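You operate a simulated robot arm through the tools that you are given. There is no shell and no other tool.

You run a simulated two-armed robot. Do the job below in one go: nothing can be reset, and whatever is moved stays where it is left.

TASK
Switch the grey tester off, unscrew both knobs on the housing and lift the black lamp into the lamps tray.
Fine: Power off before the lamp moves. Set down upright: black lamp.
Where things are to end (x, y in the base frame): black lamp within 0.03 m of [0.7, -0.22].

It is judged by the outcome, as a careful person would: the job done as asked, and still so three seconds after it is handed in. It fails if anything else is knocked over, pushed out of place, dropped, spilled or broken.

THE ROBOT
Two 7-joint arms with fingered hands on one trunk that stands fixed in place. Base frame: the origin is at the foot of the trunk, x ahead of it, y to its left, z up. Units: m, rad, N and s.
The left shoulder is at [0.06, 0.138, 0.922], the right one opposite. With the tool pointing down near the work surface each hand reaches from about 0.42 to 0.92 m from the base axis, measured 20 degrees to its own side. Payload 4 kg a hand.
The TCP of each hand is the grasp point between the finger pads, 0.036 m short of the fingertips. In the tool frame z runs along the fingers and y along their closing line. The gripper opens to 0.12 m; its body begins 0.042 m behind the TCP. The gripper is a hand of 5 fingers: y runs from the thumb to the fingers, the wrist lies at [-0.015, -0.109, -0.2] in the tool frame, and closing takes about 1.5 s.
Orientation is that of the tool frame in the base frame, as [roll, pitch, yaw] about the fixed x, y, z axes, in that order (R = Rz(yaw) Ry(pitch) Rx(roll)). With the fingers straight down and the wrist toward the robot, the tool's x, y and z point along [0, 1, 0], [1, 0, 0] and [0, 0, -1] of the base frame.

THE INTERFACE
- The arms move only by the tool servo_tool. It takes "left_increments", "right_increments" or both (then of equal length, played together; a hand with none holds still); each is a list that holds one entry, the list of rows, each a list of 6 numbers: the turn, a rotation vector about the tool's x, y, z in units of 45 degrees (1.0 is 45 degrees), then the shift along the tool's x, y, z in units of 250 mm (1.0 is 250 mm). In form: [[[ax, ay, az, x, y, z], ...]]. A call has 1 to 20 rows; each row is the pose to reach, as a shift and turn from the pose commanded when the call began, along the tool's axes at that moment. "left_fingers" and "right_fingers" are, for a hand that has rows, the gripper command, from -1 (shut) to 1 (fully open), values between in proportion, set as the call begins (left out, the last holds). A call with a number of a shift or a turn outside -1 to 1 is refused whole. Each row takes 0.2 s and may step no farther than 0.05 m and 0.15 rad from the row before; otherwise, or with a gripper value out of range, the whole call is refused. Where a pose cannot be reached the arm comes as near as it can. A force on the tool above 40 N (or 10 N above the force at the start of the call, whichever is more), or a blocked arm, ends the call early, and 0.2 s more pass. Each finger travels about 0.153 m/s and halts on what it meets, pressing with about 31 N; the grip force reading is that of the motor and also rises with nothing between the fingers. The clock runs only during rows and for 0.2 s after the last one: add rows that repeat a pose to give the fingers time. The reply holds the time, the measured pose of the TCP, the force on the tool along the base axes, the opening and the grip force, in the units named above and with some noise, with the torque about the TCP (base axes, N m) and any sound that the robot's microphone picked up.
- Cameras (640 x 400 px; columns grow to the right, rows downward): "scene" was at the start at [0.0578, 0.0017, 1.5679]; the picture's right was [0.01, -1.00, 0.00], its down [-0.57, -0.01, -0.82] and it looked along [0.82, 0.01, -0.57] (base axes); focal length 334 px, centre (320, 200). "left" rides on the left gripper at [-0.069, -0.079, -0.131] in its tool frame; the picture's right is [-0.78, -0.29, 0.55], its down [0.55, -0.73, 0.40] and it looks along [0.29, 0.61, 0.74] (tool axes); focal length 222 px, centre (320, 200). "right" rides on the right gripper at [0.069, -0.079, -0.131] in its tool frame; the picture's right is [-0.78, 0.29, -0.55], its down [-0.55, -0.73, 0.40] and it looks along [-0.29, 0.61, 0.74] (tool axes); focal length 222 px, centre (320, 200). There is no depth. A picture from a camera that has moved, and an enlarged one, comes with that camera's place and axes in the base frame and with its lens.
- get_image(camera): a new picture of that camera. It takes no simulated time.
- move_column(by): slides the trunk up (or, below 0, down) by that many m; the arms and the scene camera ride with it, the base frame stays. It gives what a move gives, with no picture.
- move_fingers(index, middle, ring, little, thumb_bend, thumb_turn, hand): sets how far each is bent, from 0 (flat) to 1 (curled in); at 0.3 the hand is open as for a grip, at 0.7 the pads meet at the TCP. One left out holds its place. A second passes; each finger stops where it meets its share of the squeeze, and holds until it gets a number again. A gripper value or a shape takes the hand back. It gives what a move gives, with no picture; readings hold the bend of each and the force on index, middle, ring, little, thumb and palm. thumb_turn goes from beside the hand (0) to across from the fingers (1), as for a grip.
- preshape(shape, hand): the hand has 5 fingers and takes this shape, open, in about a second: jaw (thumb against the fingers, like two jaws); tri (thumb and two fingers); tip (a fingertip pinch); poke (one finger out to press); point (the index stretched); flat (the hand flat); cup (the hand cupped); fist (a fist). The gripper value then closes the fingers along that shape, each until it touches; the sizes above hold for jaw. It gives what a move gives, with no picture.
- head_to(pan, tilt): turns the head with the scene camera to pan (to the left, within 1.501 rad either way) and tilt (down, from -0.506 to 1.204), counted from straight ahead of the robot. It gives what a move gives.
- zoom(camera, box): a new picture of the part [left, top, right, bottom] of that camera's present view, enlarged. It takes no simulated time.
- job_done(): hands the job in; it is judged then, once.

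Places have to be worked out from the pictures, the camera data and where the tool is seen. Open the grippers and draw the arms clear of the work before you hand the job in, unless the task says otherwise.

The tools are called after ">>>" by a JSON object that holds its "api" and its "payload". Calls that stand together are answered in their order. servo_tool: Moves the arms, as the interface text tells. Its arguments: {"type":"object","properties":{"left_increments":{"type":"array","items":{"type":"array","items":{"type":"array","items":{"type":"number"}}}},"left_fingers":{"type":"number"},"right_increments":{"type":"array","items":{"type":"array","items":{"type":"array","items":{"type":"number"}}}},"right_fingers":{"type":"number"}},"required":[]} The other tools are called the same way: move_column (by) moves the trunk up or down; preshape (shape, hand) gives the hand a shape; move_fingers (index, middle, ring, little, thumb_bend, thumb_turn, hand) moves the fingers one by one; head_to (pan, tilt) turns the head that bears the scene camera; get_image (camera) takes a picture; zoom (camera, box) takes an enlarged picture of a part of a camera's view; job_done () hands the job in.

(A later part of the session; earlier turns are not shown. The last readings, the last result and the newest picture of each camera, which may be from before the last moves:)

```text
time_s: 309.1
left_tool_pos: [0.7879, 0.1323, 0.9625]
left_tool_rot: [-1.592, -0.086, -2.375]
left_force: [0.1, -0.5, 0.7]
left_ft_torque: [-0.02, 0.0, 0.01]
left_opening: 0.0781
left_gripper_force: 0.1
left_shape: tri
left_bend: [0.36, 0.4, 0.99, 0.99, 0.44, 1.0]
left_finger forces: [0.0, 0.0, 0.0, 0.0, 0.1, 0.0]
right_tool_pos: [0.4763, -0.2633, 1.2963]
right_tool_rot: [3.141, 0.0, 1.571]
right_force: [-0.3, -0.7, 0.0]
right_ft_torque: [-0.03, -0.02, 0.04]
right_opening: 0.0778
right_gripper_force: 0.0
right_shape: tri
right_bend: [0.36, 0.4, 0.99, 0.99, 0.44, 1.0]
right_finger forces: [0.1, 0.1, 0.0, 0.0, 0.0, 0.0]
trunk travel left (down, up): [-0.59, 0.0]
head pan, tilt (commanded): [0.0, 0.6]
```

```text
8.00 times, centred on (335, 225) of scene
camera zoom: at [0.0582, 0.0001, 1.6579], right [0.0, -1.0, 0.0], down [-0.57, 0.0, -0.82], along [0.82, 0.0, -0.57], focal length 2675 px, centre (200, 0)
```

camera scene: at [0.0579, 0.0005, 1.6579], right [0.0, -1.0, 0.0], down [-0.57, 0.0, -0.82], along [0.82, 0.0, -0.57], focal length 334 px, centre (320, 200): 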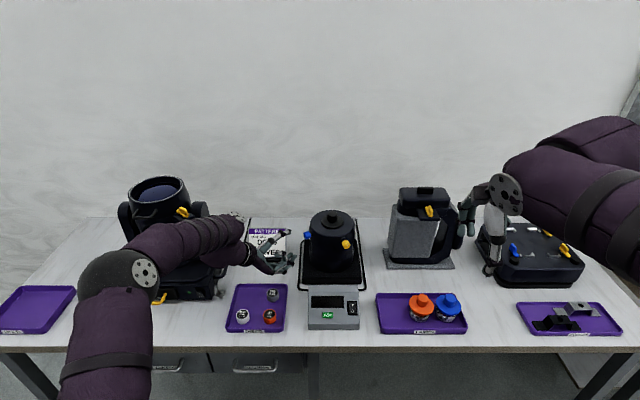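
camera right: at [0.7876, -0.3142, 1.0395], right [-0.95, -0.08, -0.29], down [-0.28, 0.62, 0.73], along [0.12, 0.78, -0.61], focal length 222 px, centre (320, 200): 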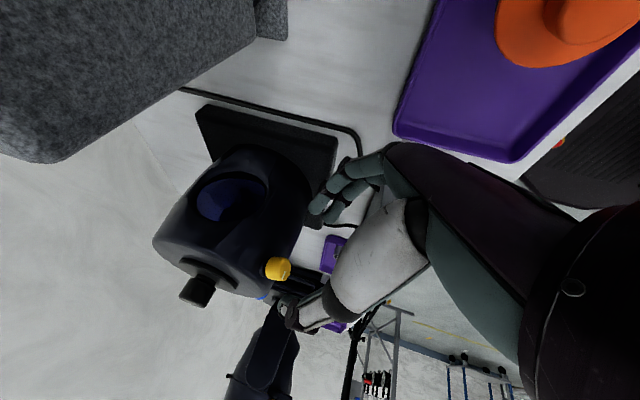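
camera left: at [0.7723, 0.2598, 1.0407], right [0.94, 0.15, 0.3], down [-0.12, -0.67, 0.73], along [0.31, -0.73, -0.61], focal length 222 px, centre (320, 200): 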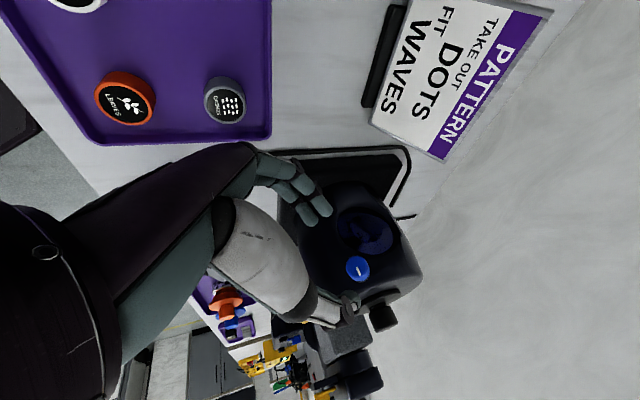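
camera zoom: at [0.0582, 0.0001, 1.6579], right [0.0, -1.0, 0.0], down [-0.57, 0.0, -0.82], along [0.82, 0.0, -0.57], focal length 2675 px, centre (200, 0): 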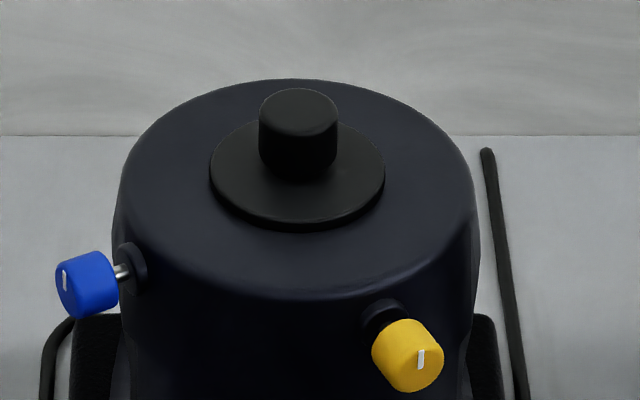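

Measured: the lamp's cap spans z ≈ 0.990–1.015 with a neck above the flange (top ≈ 0.983). For placing next to the orange lamp, the left hand has its curled fingers on the free side, so I'll lift the lamp with the left hand. First retreat it, while moving the right arm farther right out of the way.

>>> {"api": "servo_tool", "payload": {"left_increments": [[[0, 0, 0, 0.0, -0.06, -0.1], [0, 0, 0, 0.01, -0.17, -0.2], [0, 0, 0, 0.03, -0.3, -0.3], [0, 0, 0, 0.05, -0.43, -0.38], [0, 0, 0, 0.07, -0.56, -0.45], [0, 0, 0, 0.082, -0.7, -0.514], [0, 0, 0, 0.082, -0.827, -0.514], [0, 0, 0, 0.082, -0.827, -0.514]]], "right_increments": [[[0, 0, 0, -0.1, 0, 0], [0, 0, 0, -0.2, 0, 0], [0, 0, 0, -0.3, 0, 0], [0, 0, 0, -0.4, 0, 0], [0, 0, 0, -0.5, 0, 0], [0, 0, 0, -0.6, 0, 0], [0, 0, 0, -0.68, 0, 0], [0, 0, 0, -0.68, 0, 0]]]}}

>>> {"api": "servo_tool", "payload": {"left_increments": [[[0, 0, 0, 0.089, -0.089, -0.035], [0, 0, 0, 0.178, -0.178, -0.07], [0, 0, 0, 0.266, -0.268, -0.106], [0, 0, 0, 0.355, -0.357, -0.141], [0, 0, 0, 0.444, -0.446, -0.176], [0, 0, 0, 0.533, -0.535, -0.211], [0, 0, 0, 0.622, -0.624, -0.246], [0, 0, 0, 0.71, -0.714, -0.282], [0, 0, 0, 0.8, -0.8, -0.317], [0, 0, 0, 0.888, -0.892, -0.352], [0, 0, 0, 0.888, -0.892, -0.352]]]}}

>>> {"api": "get_image", "payload": {"camera": "scene"}}

```text
time_s: 310.9
left_tool_pos: [0.6995, 0.2237, 1.1729]
left_tool_rot: [-1.593, -0.087, -2.373]
left_force: [0.0, 0.4, -0.3]
left_ft_torque: [-0.01, -0.04, 0.02]
left_opening: 0.0779
left_gripper_force: 0.0
left_shape: tri
left_bend: [0.36, 0.4, 0.99, 0.99, 0.44, 1.0]
left_finger forces: [0.0, 0.0, 0.0, 0.1, 0.0, 0.1]
right_tool_pos: [0.4738, -0.4315, 1.296]
right_tool_rot: [3.141, 0.0, 1.571]
right_force: [0.3, 1.0, -0.5]
right_ft_torque: [-0.04, 0.0, -0.01]
right_opening: 0.0777
right_gripper_force: 0.1
right_shape: tri
right_bend: [0.36, 0.4, 0.99, 0.99, 0.44, 1.0]
right_finger forces: [0.1, 0.0, 0.0, 0.0, 0.0, 0.0]
trunk travel left (down, up): [-0.59, 0.0]
head pan, tilt (commanded): [0.0, 0.6]
```

```text
time_s: 313.3
left_tool_pos: [0.496, 0.1396, 1.416]
left_tool_rot: [-1.593, -0.087, -2.374]
left_force: [1.7, -0.5, 0.0]
left_ft_torque: [-0.03, -0.03, -0.05]
left_opening: 0.0778
left_gripper_force: 0.1
left_shape: tri
left_bend: [0.36, 0.4, 0.99, 0.99, 0.44, 1.0]
left_finger forces: [0.0, 0.0, 0.0, 0.1, 0.0, 0.1]
right_tool_pos: [0.4734, -0.4311, 1.2966]
right_tool_rot: [-3.141, 0.0, 1.572]
right_force: [0.3, -0.1, -0.4]
right_ft_torque: [-0.03, 0.0, -0.02]
right_opening: 0.0777
right_gripper_force: 0.0
right_shape: tri
right_bend: [0.36, 0.4, 0.99, 0.99, 0.44, 1.0]
right_finger forces: [0.1, 0.0, 0.1, 0.0, 0.0, 0.0]
trunk travel left (down, up): [-0.59, 0.0]
head pan, tilt (commanded): [0.0, 0.6]
```

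```text
taken
camera scene: at [0.0585, 0.0007, 1.6579], right [0.0, -1.0, 0.0], down [-0.57, 0.0, -0.82], along [0.82, 0.0, -0.57], focal length 334 px, centre (320, 200)
```

scene: 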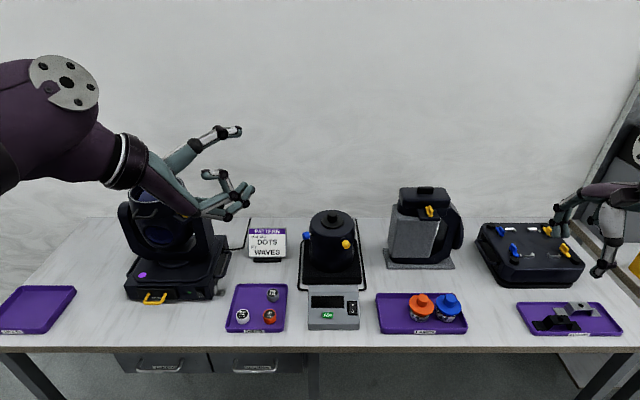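

Everything on the table is still in place. Now rotating the left hand to the lamp-grasp orientation (fingers tilted 30° off vertical) in three steps at home.

>>> {"api": "servo_tool", "payload": {"left_increments": [[[-0.0632, 0.076, 0.1334, 0, 0.033, -0.019], [-0.1264, 0.152, 0.2669, -0.005, 0.065, -0.039], [-0.1897, 0.228, 0.4003, -0.014, 0.094, -0.061], [-0.2529, 0.304, 0.5338, -0.028, 0.122, -0.083], [-0.3161, 0.38, 0.6672, -0.046, 0.147, -0.106], [-0.3161, 0.38, 0.6672, -0.046, 0.147, -0.106]]]}}

>>> {"api": "servo_tool", "payload": {"left_increments": [[[-0.0632, 0.076, 0.1334, 0, 0.033, -0.019], [-0.1264, 0.152, 0.2669, -0.005, 0.065, -0.039], [-0.1897, 0.228, 0.4003, -0.014, 0.094, -0.061], [-0.2529, 0.304, 0.5338, -0.028, 0.122, -0.083], [-0.3161, 0.38, 0.6672, -0.046, 0.147, -0.106], [-0.3161, 0.38, 0.6672, -0.046, 0.147, -0.106]]]}}

>>> {"api": "servo_tool", "payload": {"left_increments": [[[-0.0632, 0.076, 0.1334, 0, 0.033, -0.019], [-0.1264, 0.152, 0.2669, -0.005, 0.065, -0.039], [-0.1897, 0.228, 0.4003, -0.014, 0.094, -0.061], [-0.2529, 0.304, 0.5338, -0.028, 0.122, -0.083], [-0.3161, 0.38, 0.6672, -0.046, 0.147, -0.106], [-0.3161, 0.38, 0.6672, -0.046, 0.147, -0.106]]]}}

>>> {"api": "get_image", "payload": {"camera": "scene"}}

```text
time_s: 314.7
left_tool_pos: [0.4823, 0.1658, 1.3791]
left_tool_rot: [-1.909, 0.383, -2.761]
left_force: [0.4, -1.1, -0.4]
left_ft_torque: [0.0, -0.01, 0.01]
left_opening: 0.0778
left_gripper_force: 0.1
left_shape: tri
left_bend: [0.36, 0.4, 0.99, 0.99, 0.44, 1.0]
left_finger forces: [0.0, 0.1, 0.0, 0.1, 0.1, 0.1]
right_tool_pos: [0.4732, -0.432, 1.2959]
right_tool_rot: [-3.14, 0.001, 1.57]
right_force: [0.1, 0.6, 0.7]
right_ft_torque: [0.01, -0.03, -0.03]
right_opening: 0.0777
right_gripper_force: 0.1
right_shape: tri
right_bend: [0.36, 0.4, 0.99, 0.99, 0.44, 1.0]
right_finger forces: [0.0, 0.0, 0.0, 0.0, 0.0, 0.0]
trunk travel left (down, up): [-0.59, 0.0]
head pan, tilt (commanded): [0.0, 0.6]
```

```text
time_s: 316.1
left_tool_pos: [0.4882, 0.209, 1.3591]
left_tool_rot: [-2.484, 0.643, 2.892]
left_force: [-0.9, 0.3, -0.1]
left_ft_torque: [0.02, 0.0, 0.01]
left_opening: 0.0778
left_gripper_force: 0.1
left_shape: tri
left_bend: [0.36, 0.4, 0.99, 0.99, 0.44, 1.0]
left_finger forces: [0.1, 0.0, 0.1, 0.0, 0.0, 0.0]
right_tool_pos: [0.4738, -0.4311, 1.2955]
right_tool_rot: [-3.141, -0.001, 1.57]
right_force: [-0.1, -0.6, 0.7]
right_ft_torque: [0.01, -0.02, 0.02]
right_opening: 0.0778
right_gripper_force: 0.0
right_shape: tri
right_bend: [0.36, 0.4, 0.99, 0.99, 0.44, 1.0]
right_finger forces: [0.1, 0.1, 0.0, 0.0, 0.1, 0.0]
trunk travel left (down, up): [-0.59, 0.0]
head pan, tilt (commanded): [0.0, 0.6]
```

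```text
time_s: 317.5
left_tool_pos: [0.5098, 0.2493, 1.3636]
left_tool_rot: [3.138, 0.523, 2.179]
left_force: [-0.3, -0.2, -0.3]
left_ft_torque: [0.0, 0.0, 0.0]
left_opening: 0.0776
left_gripper_force: 0.1
left_shape: tri
left_bend: [0.36, 0.4, 0.99, 0.99, 0.44, 1.0]
left_finger forces: [0.0, 0.1, 0.0, 0.0, 0.1, 0.0]
right_tool_pos: [0.4734, -0.4316, 1.296]
right_tool_rot: [3.142, -0.001, 1.571]
right_force: [-0.5, -0.5, 0.2]
right_ft_torque: [-0.02, 0.02, -0.02]
right_opening: 0.0778
right_gripper_force: 0.1
right_shape: tri
right_bend: [0.36, 0.4, 0.99, 0.99, 0.44, 1.0]
right_finger forces: [0.0, 0.0, 0.0, 0.0, 0.1, 0.1]
trunk travel left (down, up): [-0.59, 0.0]
head pan, tilt (commanded): [0.0, 0.6]
```

```text
taken
camera scene: at [0.0578, 0.0005, 1.6579], right [0.0, -1.0, 0.0], down [-0.56, 0.0, -0.83], along [0.83, 0.0, -0.56], focal length 334 px, centre (320, 200)
```

scene: 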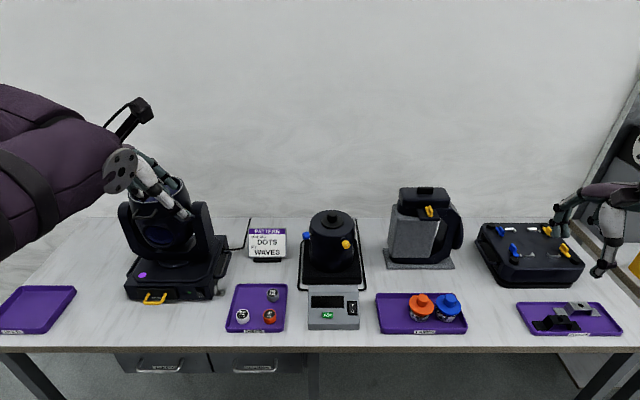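

Orientation set. Moving the left hand forward over the tester toward the lamp, staying high.

>>> {"api": "servo_tool", "payload": {"left_increments": [[[0, 0, 0, -0.084, 0.06, 0.12], [0, 0, 0, -0.1685, 0.119, 0.24], [0, 0, 0, -0.253, 0.179, 0.36], [0, 0, 0, -0.337, 0.2385, 0.48], [0, 0, 0, -0.421, 0.298, 0.6], [0, 0, 0, -0.5055, 0.358, 0.72], [0, 0, 0, -0.59, 0.417, 0.84], [0, 0, 0, -0.674, 0.477, 0.96], [0, 0, 0, -0.674, 0.477, 0.96]]]}}

>>> {"api": "servo_tool", "payload": {"left_increments": [[[0, 0, 0, -0.041, 0.036, 0.1], [0, 0, 0, -0.082, 0.073, 0.22], [0, 0, 0, -0.123, 0.109, 0.34], [0, 0, 0, -0.164, 0.145, 0.46], [0, 0, 0, -0.205, 0.182, 0.58], [0, 0, 0, -0.246, 0.218, 0.7], [0, 0, 0, -0.246, 0.218, 0.801], [0, 0, 0, -0.246, 0.218, 0.801]]]}}

>>> {"api": "get_image", "payload": {"camera": "scene"}}

>>> {"api": "get_image", "payload": {"camera": "left"}}

```text
time_s: 319.5
left_tool_pos: [0.7595, 0.0969, 1.2428]
left_tool_rot: [3.142, 0.525, 2.184]
left_force: [1.0, 0.1, 0.7]
left_ft_torque: [-0.03, 0.02, 0.0]
left_opening: 0.0777
left_gripper_force: 0.2
left_shape: tri
left_bend: [0.36, 0.4, 0.99, 0.99, 0.44, 1.0]
left_finger forces: [0.1, 0.0, 0.1, 0.0, 0.0, 0.0]
right_tool_pos: [0.4723, -0.4315, 1.2964]
right_tool_rot: [3.14, 0.002, 1.57]
right_force: [0.5, 0.1, -0.1]
right_ft_torque: [-0.02, -0.01, 0.01]
right_opening: 0.0776
right_gripper_force: 0.2
right_shape: tri
right_bend: [0.36, 0.4, 0.99, 0.99, 0.44, 1.0]
right_finger forces: [0.0, 0.1, 0.1, 0.0, 0.0, 0.1]
trunk travel left (down, up): [-0.59, 0.0]
head pan, tilt (commanded): [0.0, 0.6]
```

```text
time_s: 321.3
left_tool_pos: [0.8908, 0.0065, 1.1005]
left_tool_rot: [3.14, 0.523, 2.181]
left_force: [-0.5, -1.2, 0.0]
left_ft_torque: [0.02, -0.03, 0.0]
left_opening: 0.0779
left_gripper_force: 0.1
left_shape: tri
left_bend: [0.36, 0.4, 0.99, 0.99, 0.44, 1.0]
left_finger forces: [0.1, 0.1, 0.1, 0.0, 0.0, 0.0]
right_tool_pos: [0.473, -0.4306, 1.2961]
right_tool_rot: [3.141, -0.001, 1.569]
right_force: [-0.2, -0.7, 0.3]
right_ft_torque: [-0.01, -0.02, -0.04]
right_opening: 0.078
right_gripper_force: 0.1
right_shape: tri
right_bend: [0.36, 0.4, 0.99, 0.99, 0.44, 1.0]
right_finger forces: [0.1, 0.0, 0.0, 0.1, 0.0, 0.0]
trunk travel left (down, up): [-0.59, 0.0]
head pan, tilt (commanded): [0.0, 0.6]
```

```text
taken
camera scene: at [0.0577, 0.0005, 1.6579], right [0.0, -1.0, 0.0], down [-0.56, 0.0, -0.83], along [0.83, 0.0, -0.56], focal length 334 px, centre (320, 200)
```

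scene: 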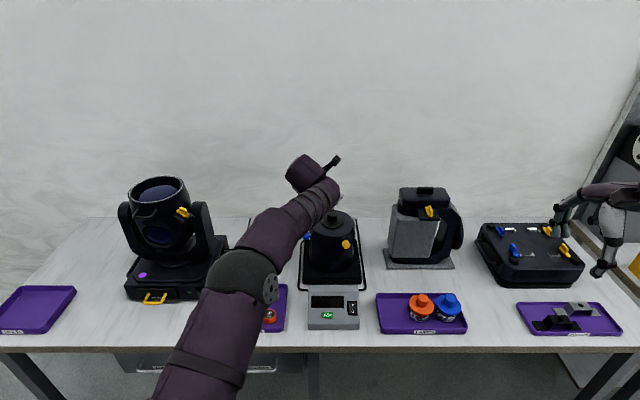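

```text
taken
camera left: at [0.8225, -0.0352, 1.2477], right [0.31, -0.95, -0.08], down [-0.76, -0.2, -0.62], along [0.57, 0.25, -0.78], focal length 222 px, centre (320, 200)
```

left: 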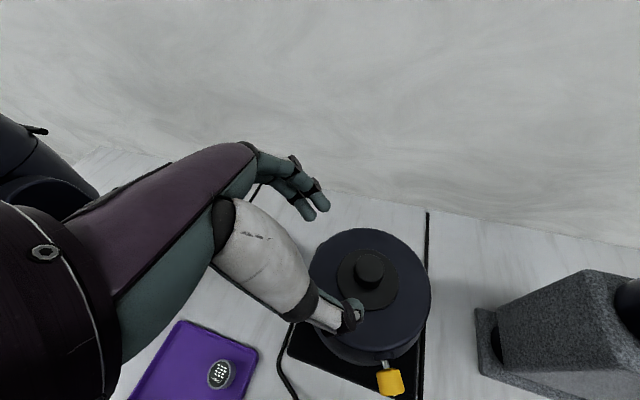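

The stud appears exactly where predicted ((370,267) vs (370,268)). Zooming for a final alignment check.

>>> {"api": "zoom", "payload": {"camera": "left", "box": [320, 215, 420, 315]}}

```text
4.00 times, centred on (370, 265) of left
camera zoom: at [0.8225, -0.0352, 1.2477], right [0.31, -0.95, -0.08], down [-0.76, -0.2, -0.62], along [0.57, 0.25, -0.78], focal length 888 px, centre (120, -60)
```

zoom: 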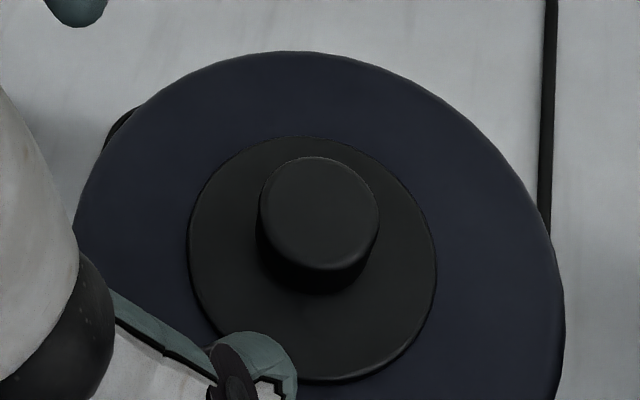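

Alignment is within ~3 mm. Approaching 6 cm along the fingers, with a tiny correction.

>>> {"api": "servo_tool", "payload": {"left_increments": [[[0, 0, 0, 0.004, -0.008, 0.06], [0, 0, 0, 0.004, -0.008, 0.12], [0, 0, 0, 0.004, -0.008, 0.18], [0, 0, 0, 0.004, -0.008, 0.24], [0, 0, 0, 0.004, -0.008, 0.24]]]}}

>>> {"api": "zoom", "payload": {"camera": "left", "box": [270, 180, 420, 320]}}

>>> {"api": "zoom", "payload": {"camera": "scene", "box": [280, 180, 400, 260]}}

```text
time_s: 322.5
left_tool_pos: [0.9074, -0.0184, 1.0474]
left_tool_rot: [3.141, 0.524, 2.183]
left_force: [-0.4, -0.1, -0.5]
left_ft_torque: [0.04, -0.01, -0.01]
left_opening: 0.0777
left_gripper_force: 0.1
left_shape: tri
left_bend: [0.36, 0.4, 0.99, 0.99, 0.44, 1.0]
left_finger forces: [0.1, 0.1, 0.0, 0.0, 0.1, 0.1]
right_tool_pos: [0.4726, -0.4319, 1.2966]
right_tool_rot: [3.141, 0.0, 1.571]
right_force: [0.0, 1.1, 0.3]
right_ft_torque: [0.02, -0.02, -0.02]
right_opening: 0.0777
right_gripper_force: 0.0
right_shape: tri
right_bend: [0.36, 0.4, 0.99, 0.99, 0.44, 1.0]
right_finger forces: [0.0, 0.0, 0.0, 0.0, 0.1, 0.0]
trunk travel left (down, up): [-0.59, 0.0]
head pan, tilt (commanded): [0.0, 0.6]
```

```text
2.86 times, centred on (345, 250) of left
camera zoom: at [0.8391, -0.0594, 1.1947], right [0.31, -0.95, -0.08], down [-0.76, -0.2, -0.62], along [0.57, 0.25, -0.78], focal length 635 px, centre (249, 57)
```

zoom: 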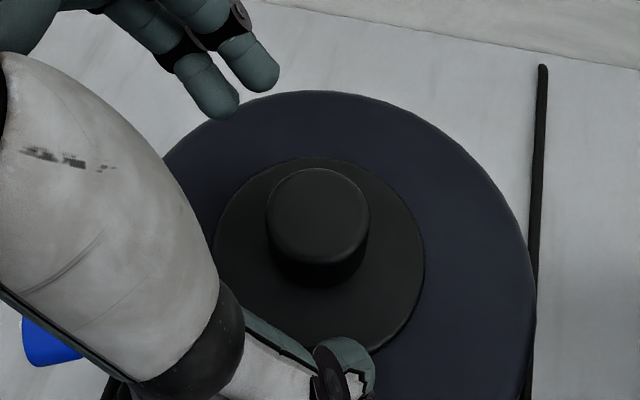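

```text
5.00 times, centred on (340, 220) of scene
camera zoom: at [0.0576, 0.0004, 1.6579], right [0.0, -1.0, 0.0], down [-0.56, 0.0, -0.83], along [0.83, 0.0, -0.56], focal length 1672 px, centre (220, 100)
```

zoom: 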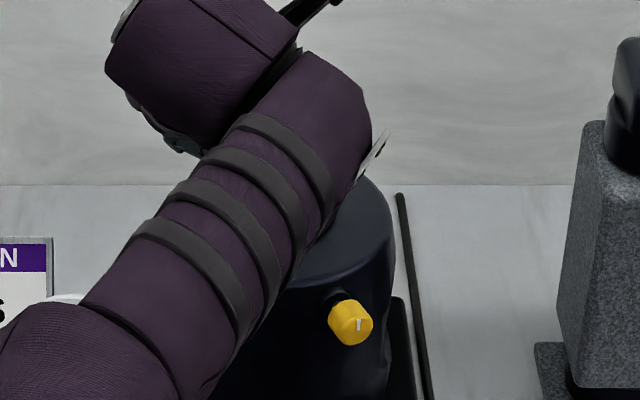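

Still well centred; 2 cm more to bring the pads onto the lamp's cap, then I'll close the fingers.

>>> {"api": "servo_tool", "payload": {"left_increments": [[[0, 0, 0, 0.003, -0.008, 0.04], [0, 0, 0, 0.003, -0.008, 0.08], [0, 0, 0, 0.003, -0.008, 0.08]]]}}

>>> {"api": "servo_tool", "payload": {"left_increments": [[[0, 0, 0, 0, 0, 0], [0, 0, 0, 0, 0, 0], [0, 0, 0, 0, 0, 0], [0, 0, 0, 0, 0, 0], [0, 0, 0, 0, 0, 0], [0, 0, 0, 0, 0, 0]]], "left_fingers": -1.0}}

>>> {"api": "zoom", "payload": {"camera": "left", "box": [270, 180, 420, 320]}}

```text
time_s: 323.3
left_tool_pos: [0.9093, -0.0271, 1.0288]
left_tool_rot: [-3.14, 0.521, 2.185]
left_force: [0.1, -0.1, 0.3]
left_ft_torque: [0.01, -0.03, 0.02]
left_opening: 0.0778
left_gripper_force: 0.0
left_shape: tri
left_bend: [0.36, 0.4, 0.99, 0.99, 0.44, 1.0]
left_finger forces: [0.0, 0.0, 0.0, 0.1, 0.1, 0.0]
right_tool_pos: [0.4738, -0.4318, 1.2968]
right_tool_rot: [-3.14, 0.001, 1.571]
right_force: [0.1, -0.1, 0.3]
right_ft_torque: [-0.02, 0.02, 0.02]
right_opening: 0.0777
right_gripper_force: 0.2
right_shape: tri
right_bend: [0.36, 0.4, 0.99, 0.99, 0.44, 1.0]
right_finger forces: [0.0, 0.0, 0.1, 0.0, 0.0, 0.1]
trunk travel left (down, up): [-0.59, 0.0]
head pan, tilt (commanded): [0.0, 0.6]
```

```text
time_s: 324.7
left_tool_pos: [0.9083, -0.0269, 1.0277]
left_tool_rot: [-3.14, 0.522, 2.182]
left_force: [-0.5, 1.2, -0.3]
left_ft_torque: [0.01, 0.0, -0.01]
left_opening: 0.0237
left_gripper_force: 31.1
left_shape: tri
left_bend: [0.56, 0.6, 1.0, 1.0, 0.7, 1.0]
left_finger forces: [13.8, 13.6, 0.0, 0.1, 26.5, 0.1]
right_tool_pos: [0.4747, -0.4321, 1.2968]
right_tool_rot: [-3.141, 0.0, 1.572]
right_force: [0.6, -0.2, 0.6]
right_ft_torque: [0.0, 0.03, 0.01]
right_opening: 0.0777
right_gripper_force: 0.1
right_shape: tri
right_bend: [0.36, 0.4, 0.99, 0.99, 0.44, 1.0]
right_finger forces: [0.0, 0.0, 0.0, 0.1, 0.1, 0.0]
trunk travel left (down, up): [-0.59, 0.0]
head pan, tilt (commanded): [0.0, 0.6]
```

```text
2.86 times, centred on (345, 250) of left
camera zoom: at [0.8409, -0.0673, 1.1755], right [0.31, -0.95, -0.08], down [-0.76, -0.19, -0.62], along [0.57, 0.25, -0.78], focal length 635 px, centre (249, 57)
```

zoom: 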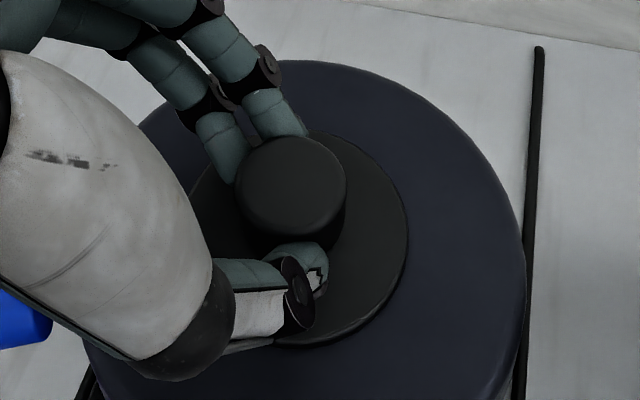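

A balanced grip (14/14/27 N). The tester display is dark (off) and both knobs are out, so I'll lift straight up 2 cm and check the force.

>>> {"api": "servo_tool", "payload": {"left_increments": [[[0, 0, 0, -0.01, 0, -0.0173], [0, 0, 0, -0.02, 0, -0.0346], [0, 0, 0, -0.03, 0, -0.052], [0, 0, 0, -0.04, 0, -0.0693], [0, 0, 0, -0.04, 0, -0.0693]]]}}

>>> {"api": "zoom", "payload": {"camera": "left", "box": [270, 180, 420, 320]}}

>>> {"api": "zoom", "payload": {"camera": "scene", "box": [280, 190, 400, 320]}}

```text
time_s: 325.9
left_tool_pos: [0.907, -0.0245, 1.0454]
left_tool_rot: [3.14, 0.524, 2.183]
left_force: [0.4, -0.1, -1.4]
left_ft_torque: [-0.04, 0.0, 0.0]
left_opening: 0.0235
left_gripper_force: 31.1
left_shape: tri
left_bend: [0.56, 0.6, 1.0, 1.0, 0.7, 1.0]
left_finger forces: [14.0, 13.2, 0.1, 0.0, 26.4, 0.1]
left hand out of reach, approached as far as the arm can: row 3, 4, 5
right_tool_pos: [0.4728, -0.43, 1.2976]
right_tool_rot: [3.142, 0.0, 1.571]
right_force: [-0.6, 0.4, -0.2]
right_ft_torque: [-0.02, 0.01, 0.01]
right_opening: 0.0777
right_gripper_force: 0.1
right_shape: tri
right_bend: [0.36, 0.4, 0.99, 0.99, 0.44, 1.0]
right_finger forces: [0.0, 0.1, 0.0, 0.0, 0.0, 0.0]
trunk travel left (down, up): [-0.59, 0.0]
head pan, tilt (commanded): [0.0, 0.6]
```

```text
2.86 times, centred on (345, 250) of left
camera zoom: at [0.8382, -0.0647, 1.1926], right [0.31, -0.95, -0.08], down [-0.76, -0.2, -0.62], along [0.57, 0.25, -0.78], focal length 635 px, centre (249, 57)
```

zoom: 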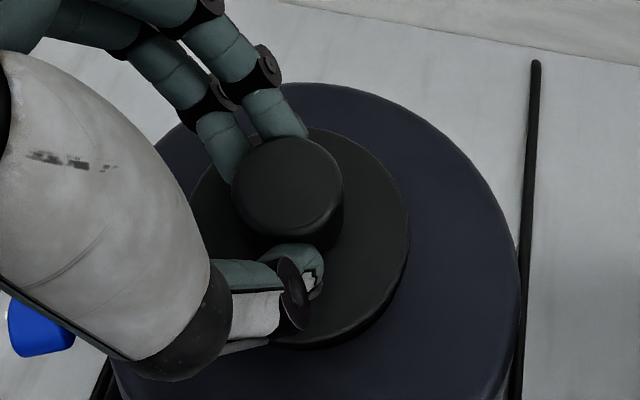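

```text
3.08 times, centred on (340, 255) of scene
camera zoom: at [0.0583, 0.0008, 1.6579], right [0.0, -1.0, 0.0], down [-0.57, 0.0, -0.82], along [0.82, 0.0, -0.57], focal length 1029 px, centre (258, 31)
```

zoom: 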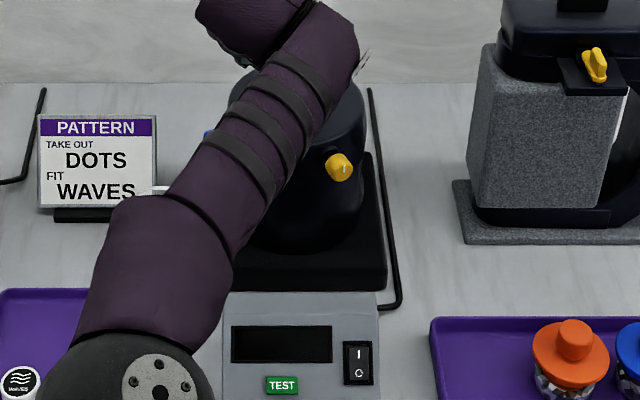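

The lamp is free and came up ~1.7 cm, but the left arm runs out of reach at this tilt. I'll set it back down in the housing and re-grasp with a larger tilt (45°), which gives room to lift.

>>> {"api": "servo_tool", "payload": {"left_increments": [[[0, 0, 0, 0.007, 0, 0.017], [0, 0, 0, 0.013, 0, 0.034], [0, 0, 0, 0.02, -0.001, 0.05], [0, 0, 0, 0.026, -0.001, 0.066], [0, 0, 0, 0.026, -0.001, 0.066]]]}}

>>> {"api": "zoom", "payload": {"camera": "left", "box": [270, 180, 420, 320]}}

```text
time_s: 327.1
left_tool_pos: [0.9076, -0.0276, 1.0285]
left_tool_rot: [3.14, 0.523, 2.184]
left_force: [0.3, 0.0, -0.9]
left_ft_torque: [0.01, 0.03, -0.01]
left_opening: 0.0234
left_gripper_force: 30.8
left_shape: tri
left_bend: [0.56, 0.6, 1.0, 1.0, 0.7, 1.0]
left_finger forces: [14.6, 14.1, 0.0, 0.0, 26.7, 0.0]
right_tool_pos: [0.4721, -0.4313, 1.2962]
right_tool_rot: [-3.141, 0.002, 1.572]
right_force: [0.1, 0.2, -0.3]
right_ft_torque: [0.0, 0.0, 0.0]
right_opening: 0.0779
right_gripper_force: 0.1
right_shape: tri
right_bend: [0.36, 0.4, 0.99, 0.99, 0.44, 1.0]
right_finger forces: [0.0, 0.0, 0.0, 0.0, 0.0, 0.0]
trunk travel left (down, up): [-0.59, 0.0]
head pan, tilt (commanded): [0.0, 0.6]
```

```text
2.86 times, centred on (345, 250) of left
camera zoom: at [0.8398, -0.0681, 1.1757], right [0.31, -0.95, -0.08], down [-0.76, -0.2, -0.62], along [0.57, 0.25, -0.78], focal length 635 px, centre (249, 57)
```

zoom: 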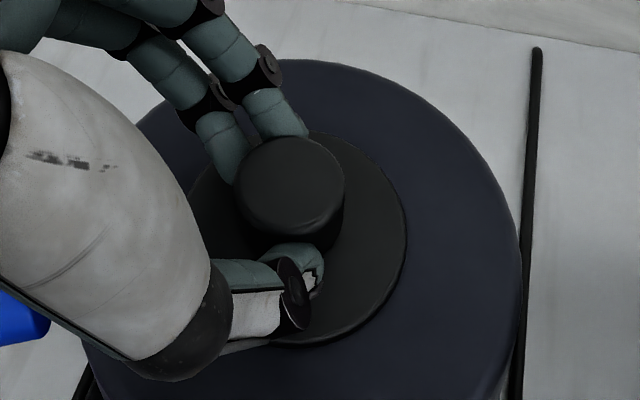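

Setting it down the last millimetre, then opening and backing off before tilting the hand 15° more about the lamp.

>>> {"api": "servo_tool", "payload": {"left_increments": [[[0, 0, 0, 0.003, 0, 0.006], [0, 0, 0, 0.003, 0, 0.006]]]}}

>>> {"api": "servo_tool", "payload": {"left_increments": [[[0, 0, 0, 0, 0, 0], [0, 0, 0, 0, 0, 0], [0, 0, 0, 0, 0, 0], [0, 0, 0, 0, 0, -0.06], [0, 0, 0, 0, 0, -0.14], [0, 0, 0, 0, 0, -0.23], [0, 0, 0, 0, 0, -0.32], [0, -0.11, 0, 0.038, 0, -0.315], [0, -0.22, 0, 0.076, 0, -0.31], [0, -0.3333, 0, 0.114, 0, -0.306], [0, -0.3333, 0, 0.114, 0, -0.306]]], "left_fingers": 0.3}}

>>> {"api": "zoom", "payload": {"camera": "left", "box": [310, 200, 430, 320]}}

>>> {"api": "get_image", "payload": {"camera": "scene"}}

```text
time_s: 327.7
left_tool_pos: [0.9087, -0.0271, 1.0274]
left_tool_rot: [3.14, 0.525, 2.183]
left_force: [0.5, -0.4, 7.7]
left_ft_torque: [-0.06, -0.08, -0.04]
left_opening: 0.0236
left_gripper_force: 30.7
left_shape: tri
left_bend: [0.56, 0.59, 1.0, 1.0, 0.7, 1.0]
left_finger forces: [14.9, 14.7, 0.1, 0.0, 28.1, 0.1]
right_tool_pos: [0.4724, -0.4334, 1.2964]
right_tool_rot: [-3.141, 0.0, 1.572]
right_force: [-0.2, -0.4, 0.8]
right_ft_torque: [-0.04, -0.05, 0.01]
right_opening: 0.078
right_gripper_force: 0.0
right_shape: tri
right_bend: [0.36, 0.4, 0.99, 0.99, 0.44, 1.0]
right_finger forces: [0.1, 0.0, 0.1, 0.0, 0.0, 0.0]
trunk travel left (down, up): [-0.59, 0.0]
head pan, tilt (commanded): [0.0, 0.6]
```

```text
time_s: 330.1
left_tool_pos: [0.901, -0.0141, 1.0458]
left_tool_rot: [-3.135, 0.518, 2.189]
left_force: [0.2, -0.4, 0.4]
left_ft_torque: [-0.01, 0.03, -0.02]
left_opening: 0.0778
left_gripper_force: 0.1
left_shape: tri
left_bend: [0.36, 0.4, 0.99, 0.99, 0.44, 1.0]
left_finger forces: [0.1, 0.2, 0.0, 0.0, 0.0, 0.0]
left hand out of reach, approached as far as the arm can: row 5, 6, 7, 8, 9, 10, 11
right_tool_pos: [0.4726, -0.4307, 1.2955]
right_tool_rot: [3.141, 0.0, 1.572]
right_force: [0.2, 0.0, 0.3]
right_ft_torque: [0.0, -0.01, 0.01]
right_opening: 0.0777
right_gripper_force: 0.1
right_shape: tri
right_bend: [0.36, 0.4, 0.99, 0.99, 0.44, 1.0]
right_finger forces: [0.1, 0.0, 0.0, 0.1, 0.1, 0.0]
trunk travel left (down, up): [-0.59, 0.0]
head pan, tilt (commanded): [0.0, 0.6]
```

```text
3.33 times, centred on (370, 260) of left
camera zoom: at [0.833, -0.0556, 1.1942], right [0.31, -0.95, -0.09], down [-0.76, -0.2, -0.61], along [0.56, 0.26, -0.78], focal length 740 px, centre (153, 0)
```

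zoom: 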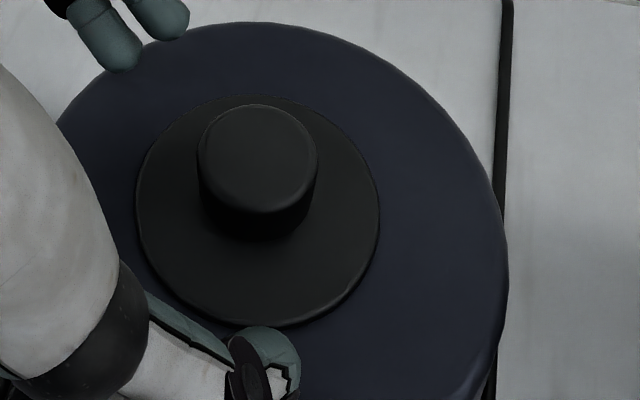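

```text
taken
camera scene: at [0.0579, 0.0004, 1.6579], right [0.0, -1.0, 0.0], down [-0.57, 0.0, -0.82], along [0.82, 0.0, -0.57], focal length 334 px, centre (320, 200)
```

scene: 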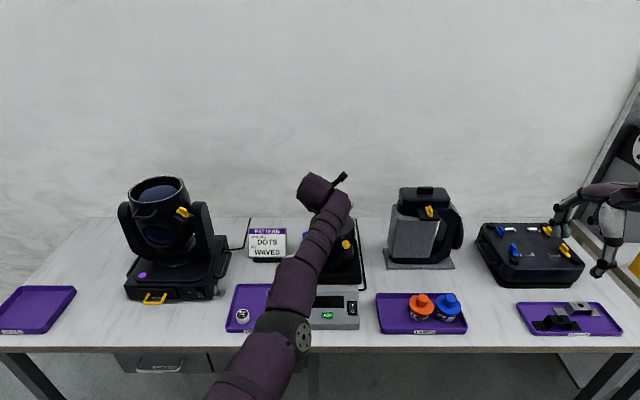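

The arm's elbow sagged during that attempt and it can't back straight up. The fingers straddle the cap, so I'll slide out sideways (left-back) between thumb and fingers, then rise.

>>> {"api": "servo_tool", "payload": {"left_increments": [[[0, 0, 0, 0.06, 0, -0.05], [0, 0, 0, 0.12, 0, -0.1], [0, 0, 0, 0.188, 0, -0.155], [0, 0, 0, 0.24, -0.03, -0.2], [0, 0, 0, 0.28, -0.08, -0.28], [0, 0, 0, 0.32, -0.13, -0.36], [0, 0, 0, 0.36, -0.18, -0.44], [0, 0, 0, 0.36, -0.18, -0.44]]]}}

>>> {"api": "get_image", "payload": {"camera": "scene"}}

>>> {"api": "get_image", "payload": {"camera": "left"}}

```text
time_s: 331.9
left_tool_pos: [0.9004, -0.0148, 1.0465]
left_tool_rot: [-3.136, 0.518, 2.188]
left_force: [-0.3, 0.7, 0.0]
left_ft_torque: [0.02, 0.01, 0.01]
left_opening: 0.0779
left_gripper_force: 0.2
left_shape: tri
left_bend: [0.36, 0.4, 0.99, 0.99, 0.44, 1.0]
left_finger forces: [0.1, 0.0, 0.0, 0.0, 0.0, 0.0]
left hand out of reach, approached as far as the arm can: row 1, 2, 3, 4, 5, 6, 7, 8
right_tool_pos: [0.474, -0.4316, 1.2958]
right_tool_rot: [3.141, -0.001, 1.571]
right_force: [-0.3, -0.3, -0.4]
right_ft_torque: [-0.03, 0.0, 0.04]
right_opening: 0.078
right_gripper_force: 0.2
right_shape: tri
right_bend: [0.36, 0.4, 0.99, 0.99, 0.44, 1.0]
right_finger forces: [0.1, 0.0, 0.1, 0.0, 0.1, 0.0]
trunk travel left (down, up): [-0.59, 0.0]
head pan, tilt (commanded): [0.0, 0.6]
```

```text
taken
camera scene: at [0.0579, 0.0004, 1.6579], right [0.0, -1.0, 0.0], down [-0.57, 0.0, -0.82], along [0.82, 0.0, -0.57], focal length 334 px, centre (320, 200)
```

scene: 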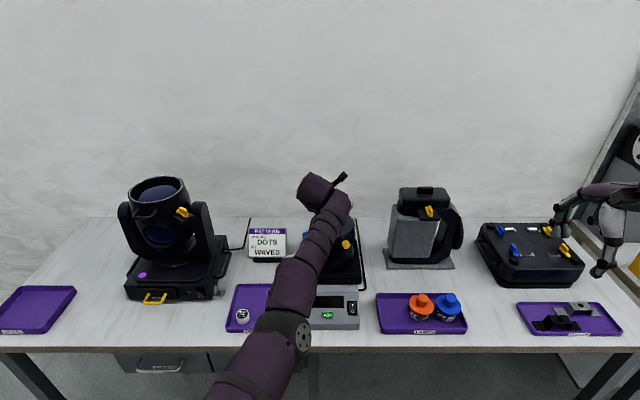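

```text
taken
camera left: at [0.833, -0.0556, 1.1942], right [0.31, -0.95, -0.09], down [-0.76, -0.2, -0.61], along [0.56, 0.26, -0.78], focal length 222 px, centre (320, 200)
```

left: 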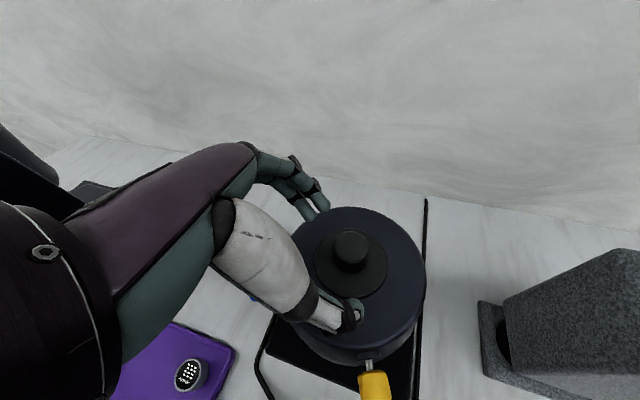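

The elbow is almost straight and jammed. I'll probe with a small purely leftward move (within the finger clearance around the cap) to see if the arm can swing out.

>>> {"api": "servo_tool", "payload": {"left_increments": [[[0, 0, 0, 0.014, 0.011, -0.008], [0, 0, 0, 0.028, 0.023, -0.016], [0, 0, 0, 0.043, 0.034, -0.025], [0, 0, 0, 0.043, 0.034, -0.025]]]}}

```text
time_s: 332.9
left_tool_pos: [0.9044, 0.002, 1.0484]
left_tool_rot: [-3.135, 0.515, 2.189]
left_force: [0.4, 0.3, 0.9]
left_ft_torque: [-0.03, 0.02, -0.02]
left_opening: 0.0778
left_gripper_force: 0.1
left_shape: tri
left_bend: [0.36, 0.4, 0.99, 0.99, 0.44, 1.0]
left_finger forces: [0.1, 0.0, 0.0, 0.0, 0.0, 0.0]
right_tool_pos: [0.4738, -0.4321, 1.2959]
right_tool_rot: [-3.141, -0.001, 1.571]
right_force: [0.2, -0.5, -0.1]
right_ft_torque: [0.03, 0.0, -0.01]
right_opening: 0.0778
right_gripper_force: 0.0
right_shape: tri
right_bend: [0.36, 0.4, 0.99, 0.99, 0.44, 1.0]
right_finger forces: [0.0, 0.0, 0.0, 0.0, 0.0, 0.1]
trunk travel left (down, up): [-0.59, 0.0]
head pan, tilt (commanded): [0.0, 0.6]
```

That worked, and the fingers are nearly clear of the cap. Continuing left, then back and up.

>>> {"api": "servo_tool", "payload": {"left_increments": [[[0, 0, 0, 0.05, 0.02, -0.03], [0, 0, 0, 0.1, 0.03, -0.07], [0, 0, 0, 0.15, 0.03, -0.11], [0, 0, 0, 0.2, 0.03, -0.15], [0, 0, 0, 0.25, 0.02, -0.2], [0, 0, 0, 0.3, 0, -0.26], [0, 0, 0, 0.34, -0.05, -0.32], [0, 0, 0, 0.38, -0.1, -0.38], [0, 0, 0, 0.38, -0.1, -0.38]]]}}

>>> {"api": "get_image", "payload": {"camera": "scene"}}

>>> {"api": "get_image", "payload": {"camera": "left"}}

```text
time_s: 334.9
left_tool_pos: [0.9025, 0.0018, 1.049]
left_tool_rot: [-3.134, 0.517, 2.188]
left_force: [-0.8, -1.5, -0.5]
left_ft_torque: [0.01, -0.05, -0.01]
left_opening: 0.0778
left_gripper_force: 0.0
left_shape: tri
left_bend: [0.36, 0.4, 0.99, 0.99, 0.44, 1.0]
left_finger forces: [0.1, 0.0, 0.1, 0.0, 0.1, 0.0]
left hand out of reach, approached as far as the arm can: row 1, 2, 3, 4, 5, 6, 7, 8, 9
right_tool_pos: [0.4736, -0.4322, 1.295]
right_tool_rot: [-3.141, 0.001, 1.571]
right_force: [0.3, 0.7, -0.2]
right_ft_torque: [-0.03, 0.0, -0.02]
right_opening: 0.0778
right_gripper_force: 0.2
right_shape: tri
right_bend: [0.36, 0.4, 0.99, 0.99, 0.44, 1.0]
right_finger forces: [0.0, 0.0, 0.1, 0.0, 0.0, 0.0]
trunk travel left (down, up): [-0.59, 0.0]
head pan, tilt (commanded): [0.0, 0.6]
```

```text
taken
camera scene: at [0.0579, 0.0004, 1.6579], right [0.0, -1.0, 0.0], down [-0.57, 0.0, -0.82], along [0.82, 0.0, -0.57], focal length 334 px, centre (320, 200)
```

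scene: 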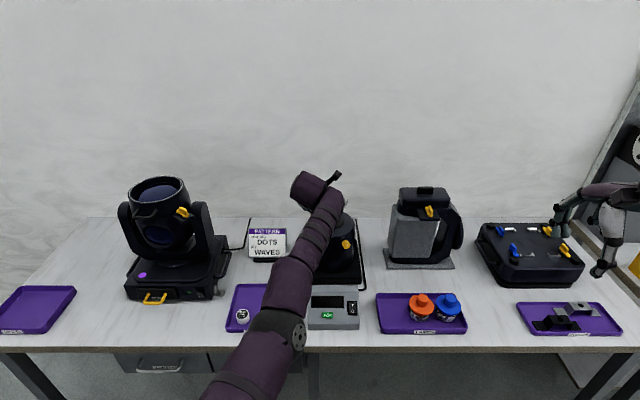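

```text
taken
camera left: at [0.8358, -0.0396, 1.1969], right [0.31, -0.95, -0.09], down [-0.77, -0.2, -0.61], along [0.56, 0.26, -0.79], focal length 222 px, centre (320, 200)
```

left: 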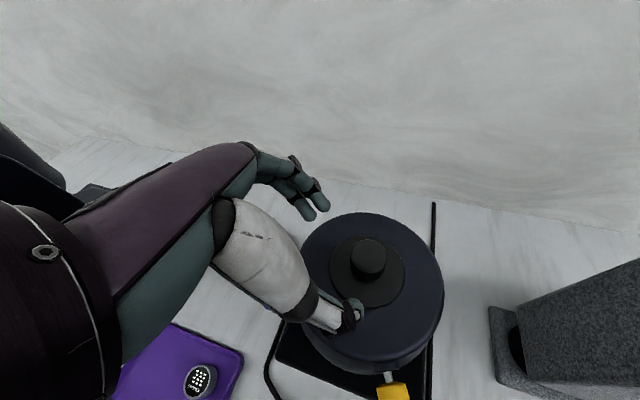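

Only tangential motion works, which fits a fully straight elbow: even a few millimetres inward needs a large elbow bend in one step. I'll try pulling inward with extremely small, quadratically growing steps.

>>> {"api": "servo_tool", "payload": {"left_increments": [[[0, 0, 0, 0.0005, -0.0006, -0.0003], [0, 0, 0, 0.0013, -0.0014, -0.0007], [0, 0, 0, 0.003, -0.0033, -0.0017], [0, 0, 0, 0.005, -0.0055, -0.0029], [0, 0, 0, 0.008, -0.0088, -0.0046], [0, 0, 0, 0.0113, -0.0124, -0.0065], [0, 0, 0, 0.015, -0.0165, -0.0087], [0, 0, 0, 0.02, -0.022, -0.0116], [0, 0, 0, 0.026, -0.0286, -0.0151], [0, 0, 0, 0.033, -0.0363, -0.0191], [0, 0, 0, 0.041, -0.045, -0.0237], [0, 0, 0, 0.05, -0.055, -0.029], [0, 0, 0, 0.06, -0.066, -0.0348], [0, 0, 0, 0.06, -0.066, -0.0348]]]}}

```text
time_s: 337.9
left_tool_pos: [0.9018, 0.0033, 1.0553]
left_tool_rot: [-3.135, 0.517, 2.187]
left_force: [-0.9, 0.3, -0.4]
left_ft_torque: [0.04, 0.01, 0.01]
left_opening: 0.0779
left_gripper_force: 0.1
left_shape: tri
left_bend: [0.36, 0.4, 0.99, 0.99, 0.44, 1.0]
left_finger forces: [0.0, 0.1, 0.0, 0.0, 0.0, 0.0]
left hand out of reach, approached as far as the arm can: row 8, 9, 10, 11, 12, 13, 14
right_tool_pos: [0.4731, -0.4325, 1.2958]
right_tool_rot: [3.141, 0.002, 1.572]
right_force: [0.3, 0.6, -0.9]
right_ft_torque: [0.02, -0.03, 0.01]
right_opening: 0.0777
right_gripper_force: 0.2
right_shape: tri
right_bend: [0.36, 0.4, 0.99, 0.99, 0.44, 1.0]
right_finger forces: [0.0, 0.0, 0.0, 0.1, 0.0, 0.0]
trunk travel left (down, up): [-0.59, 0.0]
head pan, tilt (commanded): [0.0, 0.6]
```

Inward is blocked (elbow bent to the wrong side at a shoulder limit), but the arm drifted up easily. I'll swing it upward along its reach sphere, where there is free space, to relieve that limit.

>>> {"api": "servo_tool", "payload": {"left_increments": [[[0, 0, 0, -0.016, -0.007, -0.037], [0, 0, 0, -0.032, -0.014, -0.074], [0, 0, 0, -0.047, -0.022, -0.112], [0, 0, 0, -0.062, -0.03, -0.149], [0, 0, 0, -0.077, -0.039, -0.187], [0, 0, 0, -0.091, -0.048, -0.225], [0, 0, 0, -0.105, -0.058, -0.263], [0, 0, 0, -0.118, -0.069, -0.301], [0, 0, 0, -0.131, -0.08, -0.34], [0, 0, 0, -0.144, -0.092, -0.378], [0, 0, 0, -0.157, -0.104, -0.417], [0, 0, 0, -0.17, -0.116, -0.456], [0, 0, 0, -0.17, -0.116, -0.456]]]}}

>>> {"api": "get_image", "payload": {"camera": "scene"}}

```text
time_s: 340.7
left_tool_pos: [0.8673, 0.0026, 1.1758]
left_tool_rot: [-3.135, 0.519, 2.188]
left_force: [-0.1, 0.1, -0.2]
left_ft_torque: [0.03, 0.02, 0.0]
left_opening: 0.0775
left_gripper_force: 0.1
left_shape: tri
left_bend: [0.36, 0.4, 0.99, 0.99, 0.44, 1.0]
left_finger forces: [0.0, 0.0, 0.1, 0.1, 0.0, 0.0]
left hand out of reach, approached as far as the arm can: row 1, 2
right_tool_pos: [0.4729, -0.433, 1.2951]
right_tool_rot: [-3.141, 0.001, 1.57]
right_force: [-0.2, 0.3, 0.0]
right_ft_torque: [-0.02, 0.01, -0.01]
right_opening: 0.0779
right_gripper_force: 0.1
right_shape: tri
right_bend: [0.36, 0.4, 0.99, 0.99, 0.44, 1.0]
right_finger forces: [0.1, 0.0, 0.1, 0.0, 0.0, 0.0]
trunk travel left (down, up): [-0.59, 0.0]
head pan, tilt (commanded): [0.0, 0.6]
```

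```text
taken
camera scene: at [0.058, 0.0003, 1.6579], right [0.0, -1.0, 0.0], down [-0.57, 0.0, -0.82], along [0.82, 0.0, -0.57], focal length 334 px, centre (320, 200)
```

scene: 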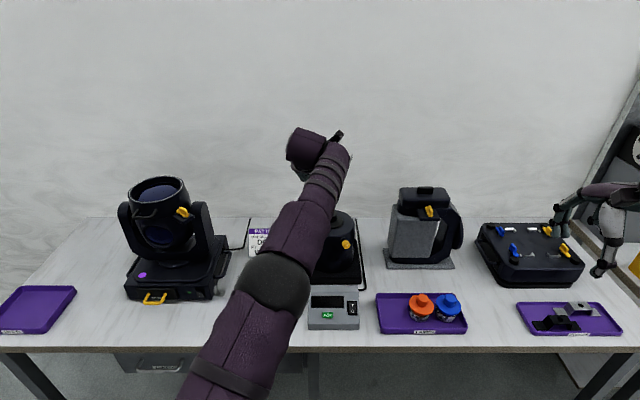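

It swung up freely. Now pulling back toward the waypoint used on the way in.

>>> {"api": "servo_tool", "payload": {"left_increments": [[[0, 0, 0, 0.04, -0.014, -0.056], [0, 0, 0, 0.08, -0.028, -0.112], [0, 0, 0, 0.12, -0.043, -0.168], [0, 0, 0, 0.16, -0.057, -0.224], [0, 0, 0, 0.2, -0.071, -0.28], [0, 0, 0, 0.24, -0.085, -0.336], [0, 0, 0, 0.28, -0.1, -0.393], [0, 0, 0, 0.32, -0.114, -0.449], [0, 0, 0, 0.361, -0.128, -0.505], [0, 0, 0, 0.361, -0.128, -0.505]]]}}

>>> {"api": "get_image", "payload": {"camera": "scene"}}

```text
time_s: 342.9
left_tool_pos: [0.7596, 0.0986, 1.243]
left_tool_rot: [-3.136, 0.517, 2.187]
left_force: [0.6, -0.5, 1.3]
left_ft_torque: [0.01, 0.04, -0.02]
left_opening: 0.0778
left_gripper_force: 0.0
left_shape: tri
left_bend: [0.36, 0.4, 0.99, 0.99, 0.44, 1.0]
left_finger forces: [0.0, 0.0, 0.0, 0.0, 0.0, 0.0]
right_tool_pos: [0.4723, -0.4314, 1.2951]
right_tool_rot: [-3.141, -0.001, 1.571]
right_force: [0.9, 0.6, -1.0]
right_ft_torque: [0.0, -0.01, -0.02]
right_opening: 0.0777
right_gripper_force: 0.1
right_shape: tri
right_bend: [0.36, 0.4, 0.99, 0.99, 0.44, 1.0]
right_finger forces: [0.1, 0.1, 0.0, 0.1, 0.0, 0.0]
trunk travel left (down, up): [-0.59, 0.0]
head pan, tilt (commanded): [0.0, 0.6]
```

```text
taken
camera scene: at [0.0583, 0.0002, 1.6579], right [0.0, -1.0, 0.0], down [-0.57, 0.0, -0.82], along [0.82, 0.0, -0.57], focal length 334 px, centre (320, 200)
```

scene: 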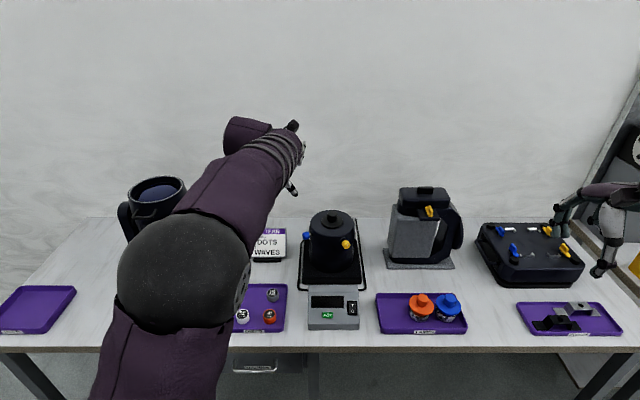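

Fully recovered, with the elbow high again. I'll now take the 50°-tilt orientation and move to a new pre-grasp for the lamp, which keeps the arm well bent.

>>> {"api": "servo_tool", "payload": {"left_increments": [[[-0.015, -0.15, -0.017, -0.009, 0.02, 0.08], [-0.029, -0.3, -0.034, -0.018, 0.045, 0.18], [-0.043, -0.4443, -0.0513, -0.03, 0.07, 0.3], [-0.043, -0.4443, -0.0513, -0.042, 0.1, 0.43], [-0.043, -0.4443, -0.0513, -0.054, 0.13, 0.56], [-0.043, -0.4443, -0.0513, -0.066, 0.16, 0.7], [-0.043, -0.4443, -0.0513, -0.077, 0.192, 0.831], [-0.043, -0.4443, -0.0513, -0.077, 0.192, 0.831]]]}}

>>> {"api": "get_image", "payload": {"camera": "scene"}}

>>> {"api": "get_image", "payload": {"camera": "left"}}

>>> {"api": "zoom", "payload": {"camera": "left", "box": [310, 210, 430, 320]}}

```text
time_s: 344.7
left_tool_pos: [0.8683, 0.0289, 1.0721]
left_tool_rot: [-3.138, 0.867, 2.24]
left_force: [-0.7, 0.0, 0.0]
left_ft_torque: [0.0, 0.0, 0.0]
left_opening: 0.0778
left_gripper_force: 0.1
left_shape: tri
left_bend: [0.36, 0.4, 0.99, 0.99, 0.44, 1.0]
left_finger forces: [0.0, 0.1, 0.0, 0.0, 0.0, 0.0]
right_tool_pos: [0.4711, -0.4317, 1.2951]
right_tool_rot: [-3.141, 0.001, 1.573]
right_force: [-0.2, -0.4, 0.4]
right_ft_torque: [0.0, -0.04, 0.01]
right_opening: 0.0776
right_gripper_force: 0.0
right_shape: tri
right_bend: [0.36, 0.4, 0.99, 0.99, 0.44, 1.0]
right_finger forces: [0.0, 0.1, 0.1, 0.0, 0.0, 0.0]
trunk travel left (down, up): [-0.59, 0.0]
head pan, tilt (commanded): [0.0, 0.6]
```

```text
taken
camera scene: at [0.0572, 0.0005, 1.658], right [0.0, -1.0, 0.0], down [-0.56, 0.0, -0.83], along [0.83, 0.0, -0.56], focal length 334 px, centre (320, 200)
```

scene: 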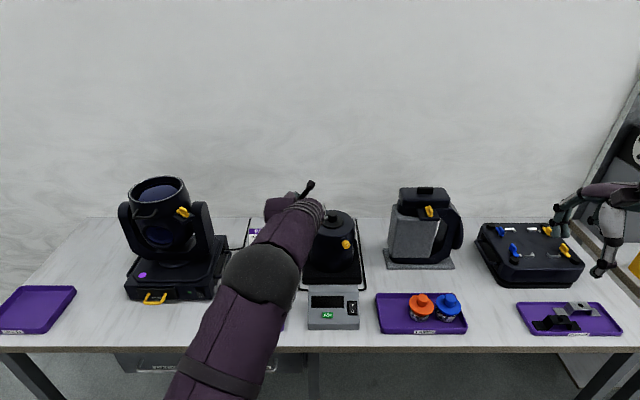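

```text
taken
camera left: at [0.7718, 0.0246, 1.2097], right [0.34, -0.91, 0.25], down [-0.61, -0.42, -0.67], along [0.71, 0.08, -0.7], focal length 222 px, centre (320, 200)
```

left: 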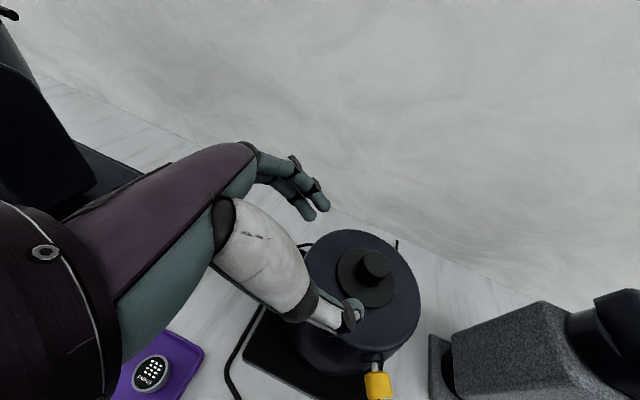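

```text
3.64 times, centred on (370, 265) of left
camera zoom: at [0.7718, 0.0246, 1.2097], right [0.34, -0.91, 0.25], down [-0.61, -0.42, -0.67], along [0.71, 0.08, -0.7], focal length 808 px, centre (138, -36)
```

zoom: 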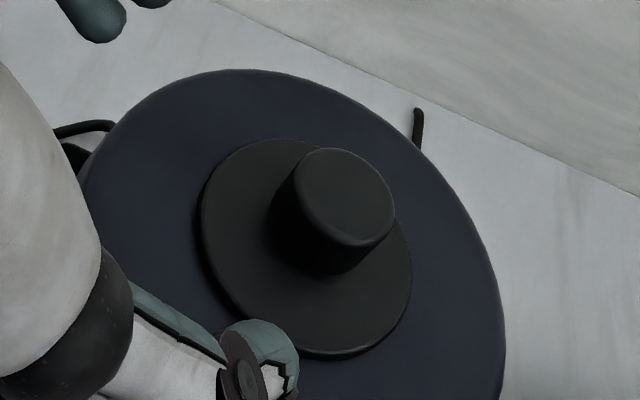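

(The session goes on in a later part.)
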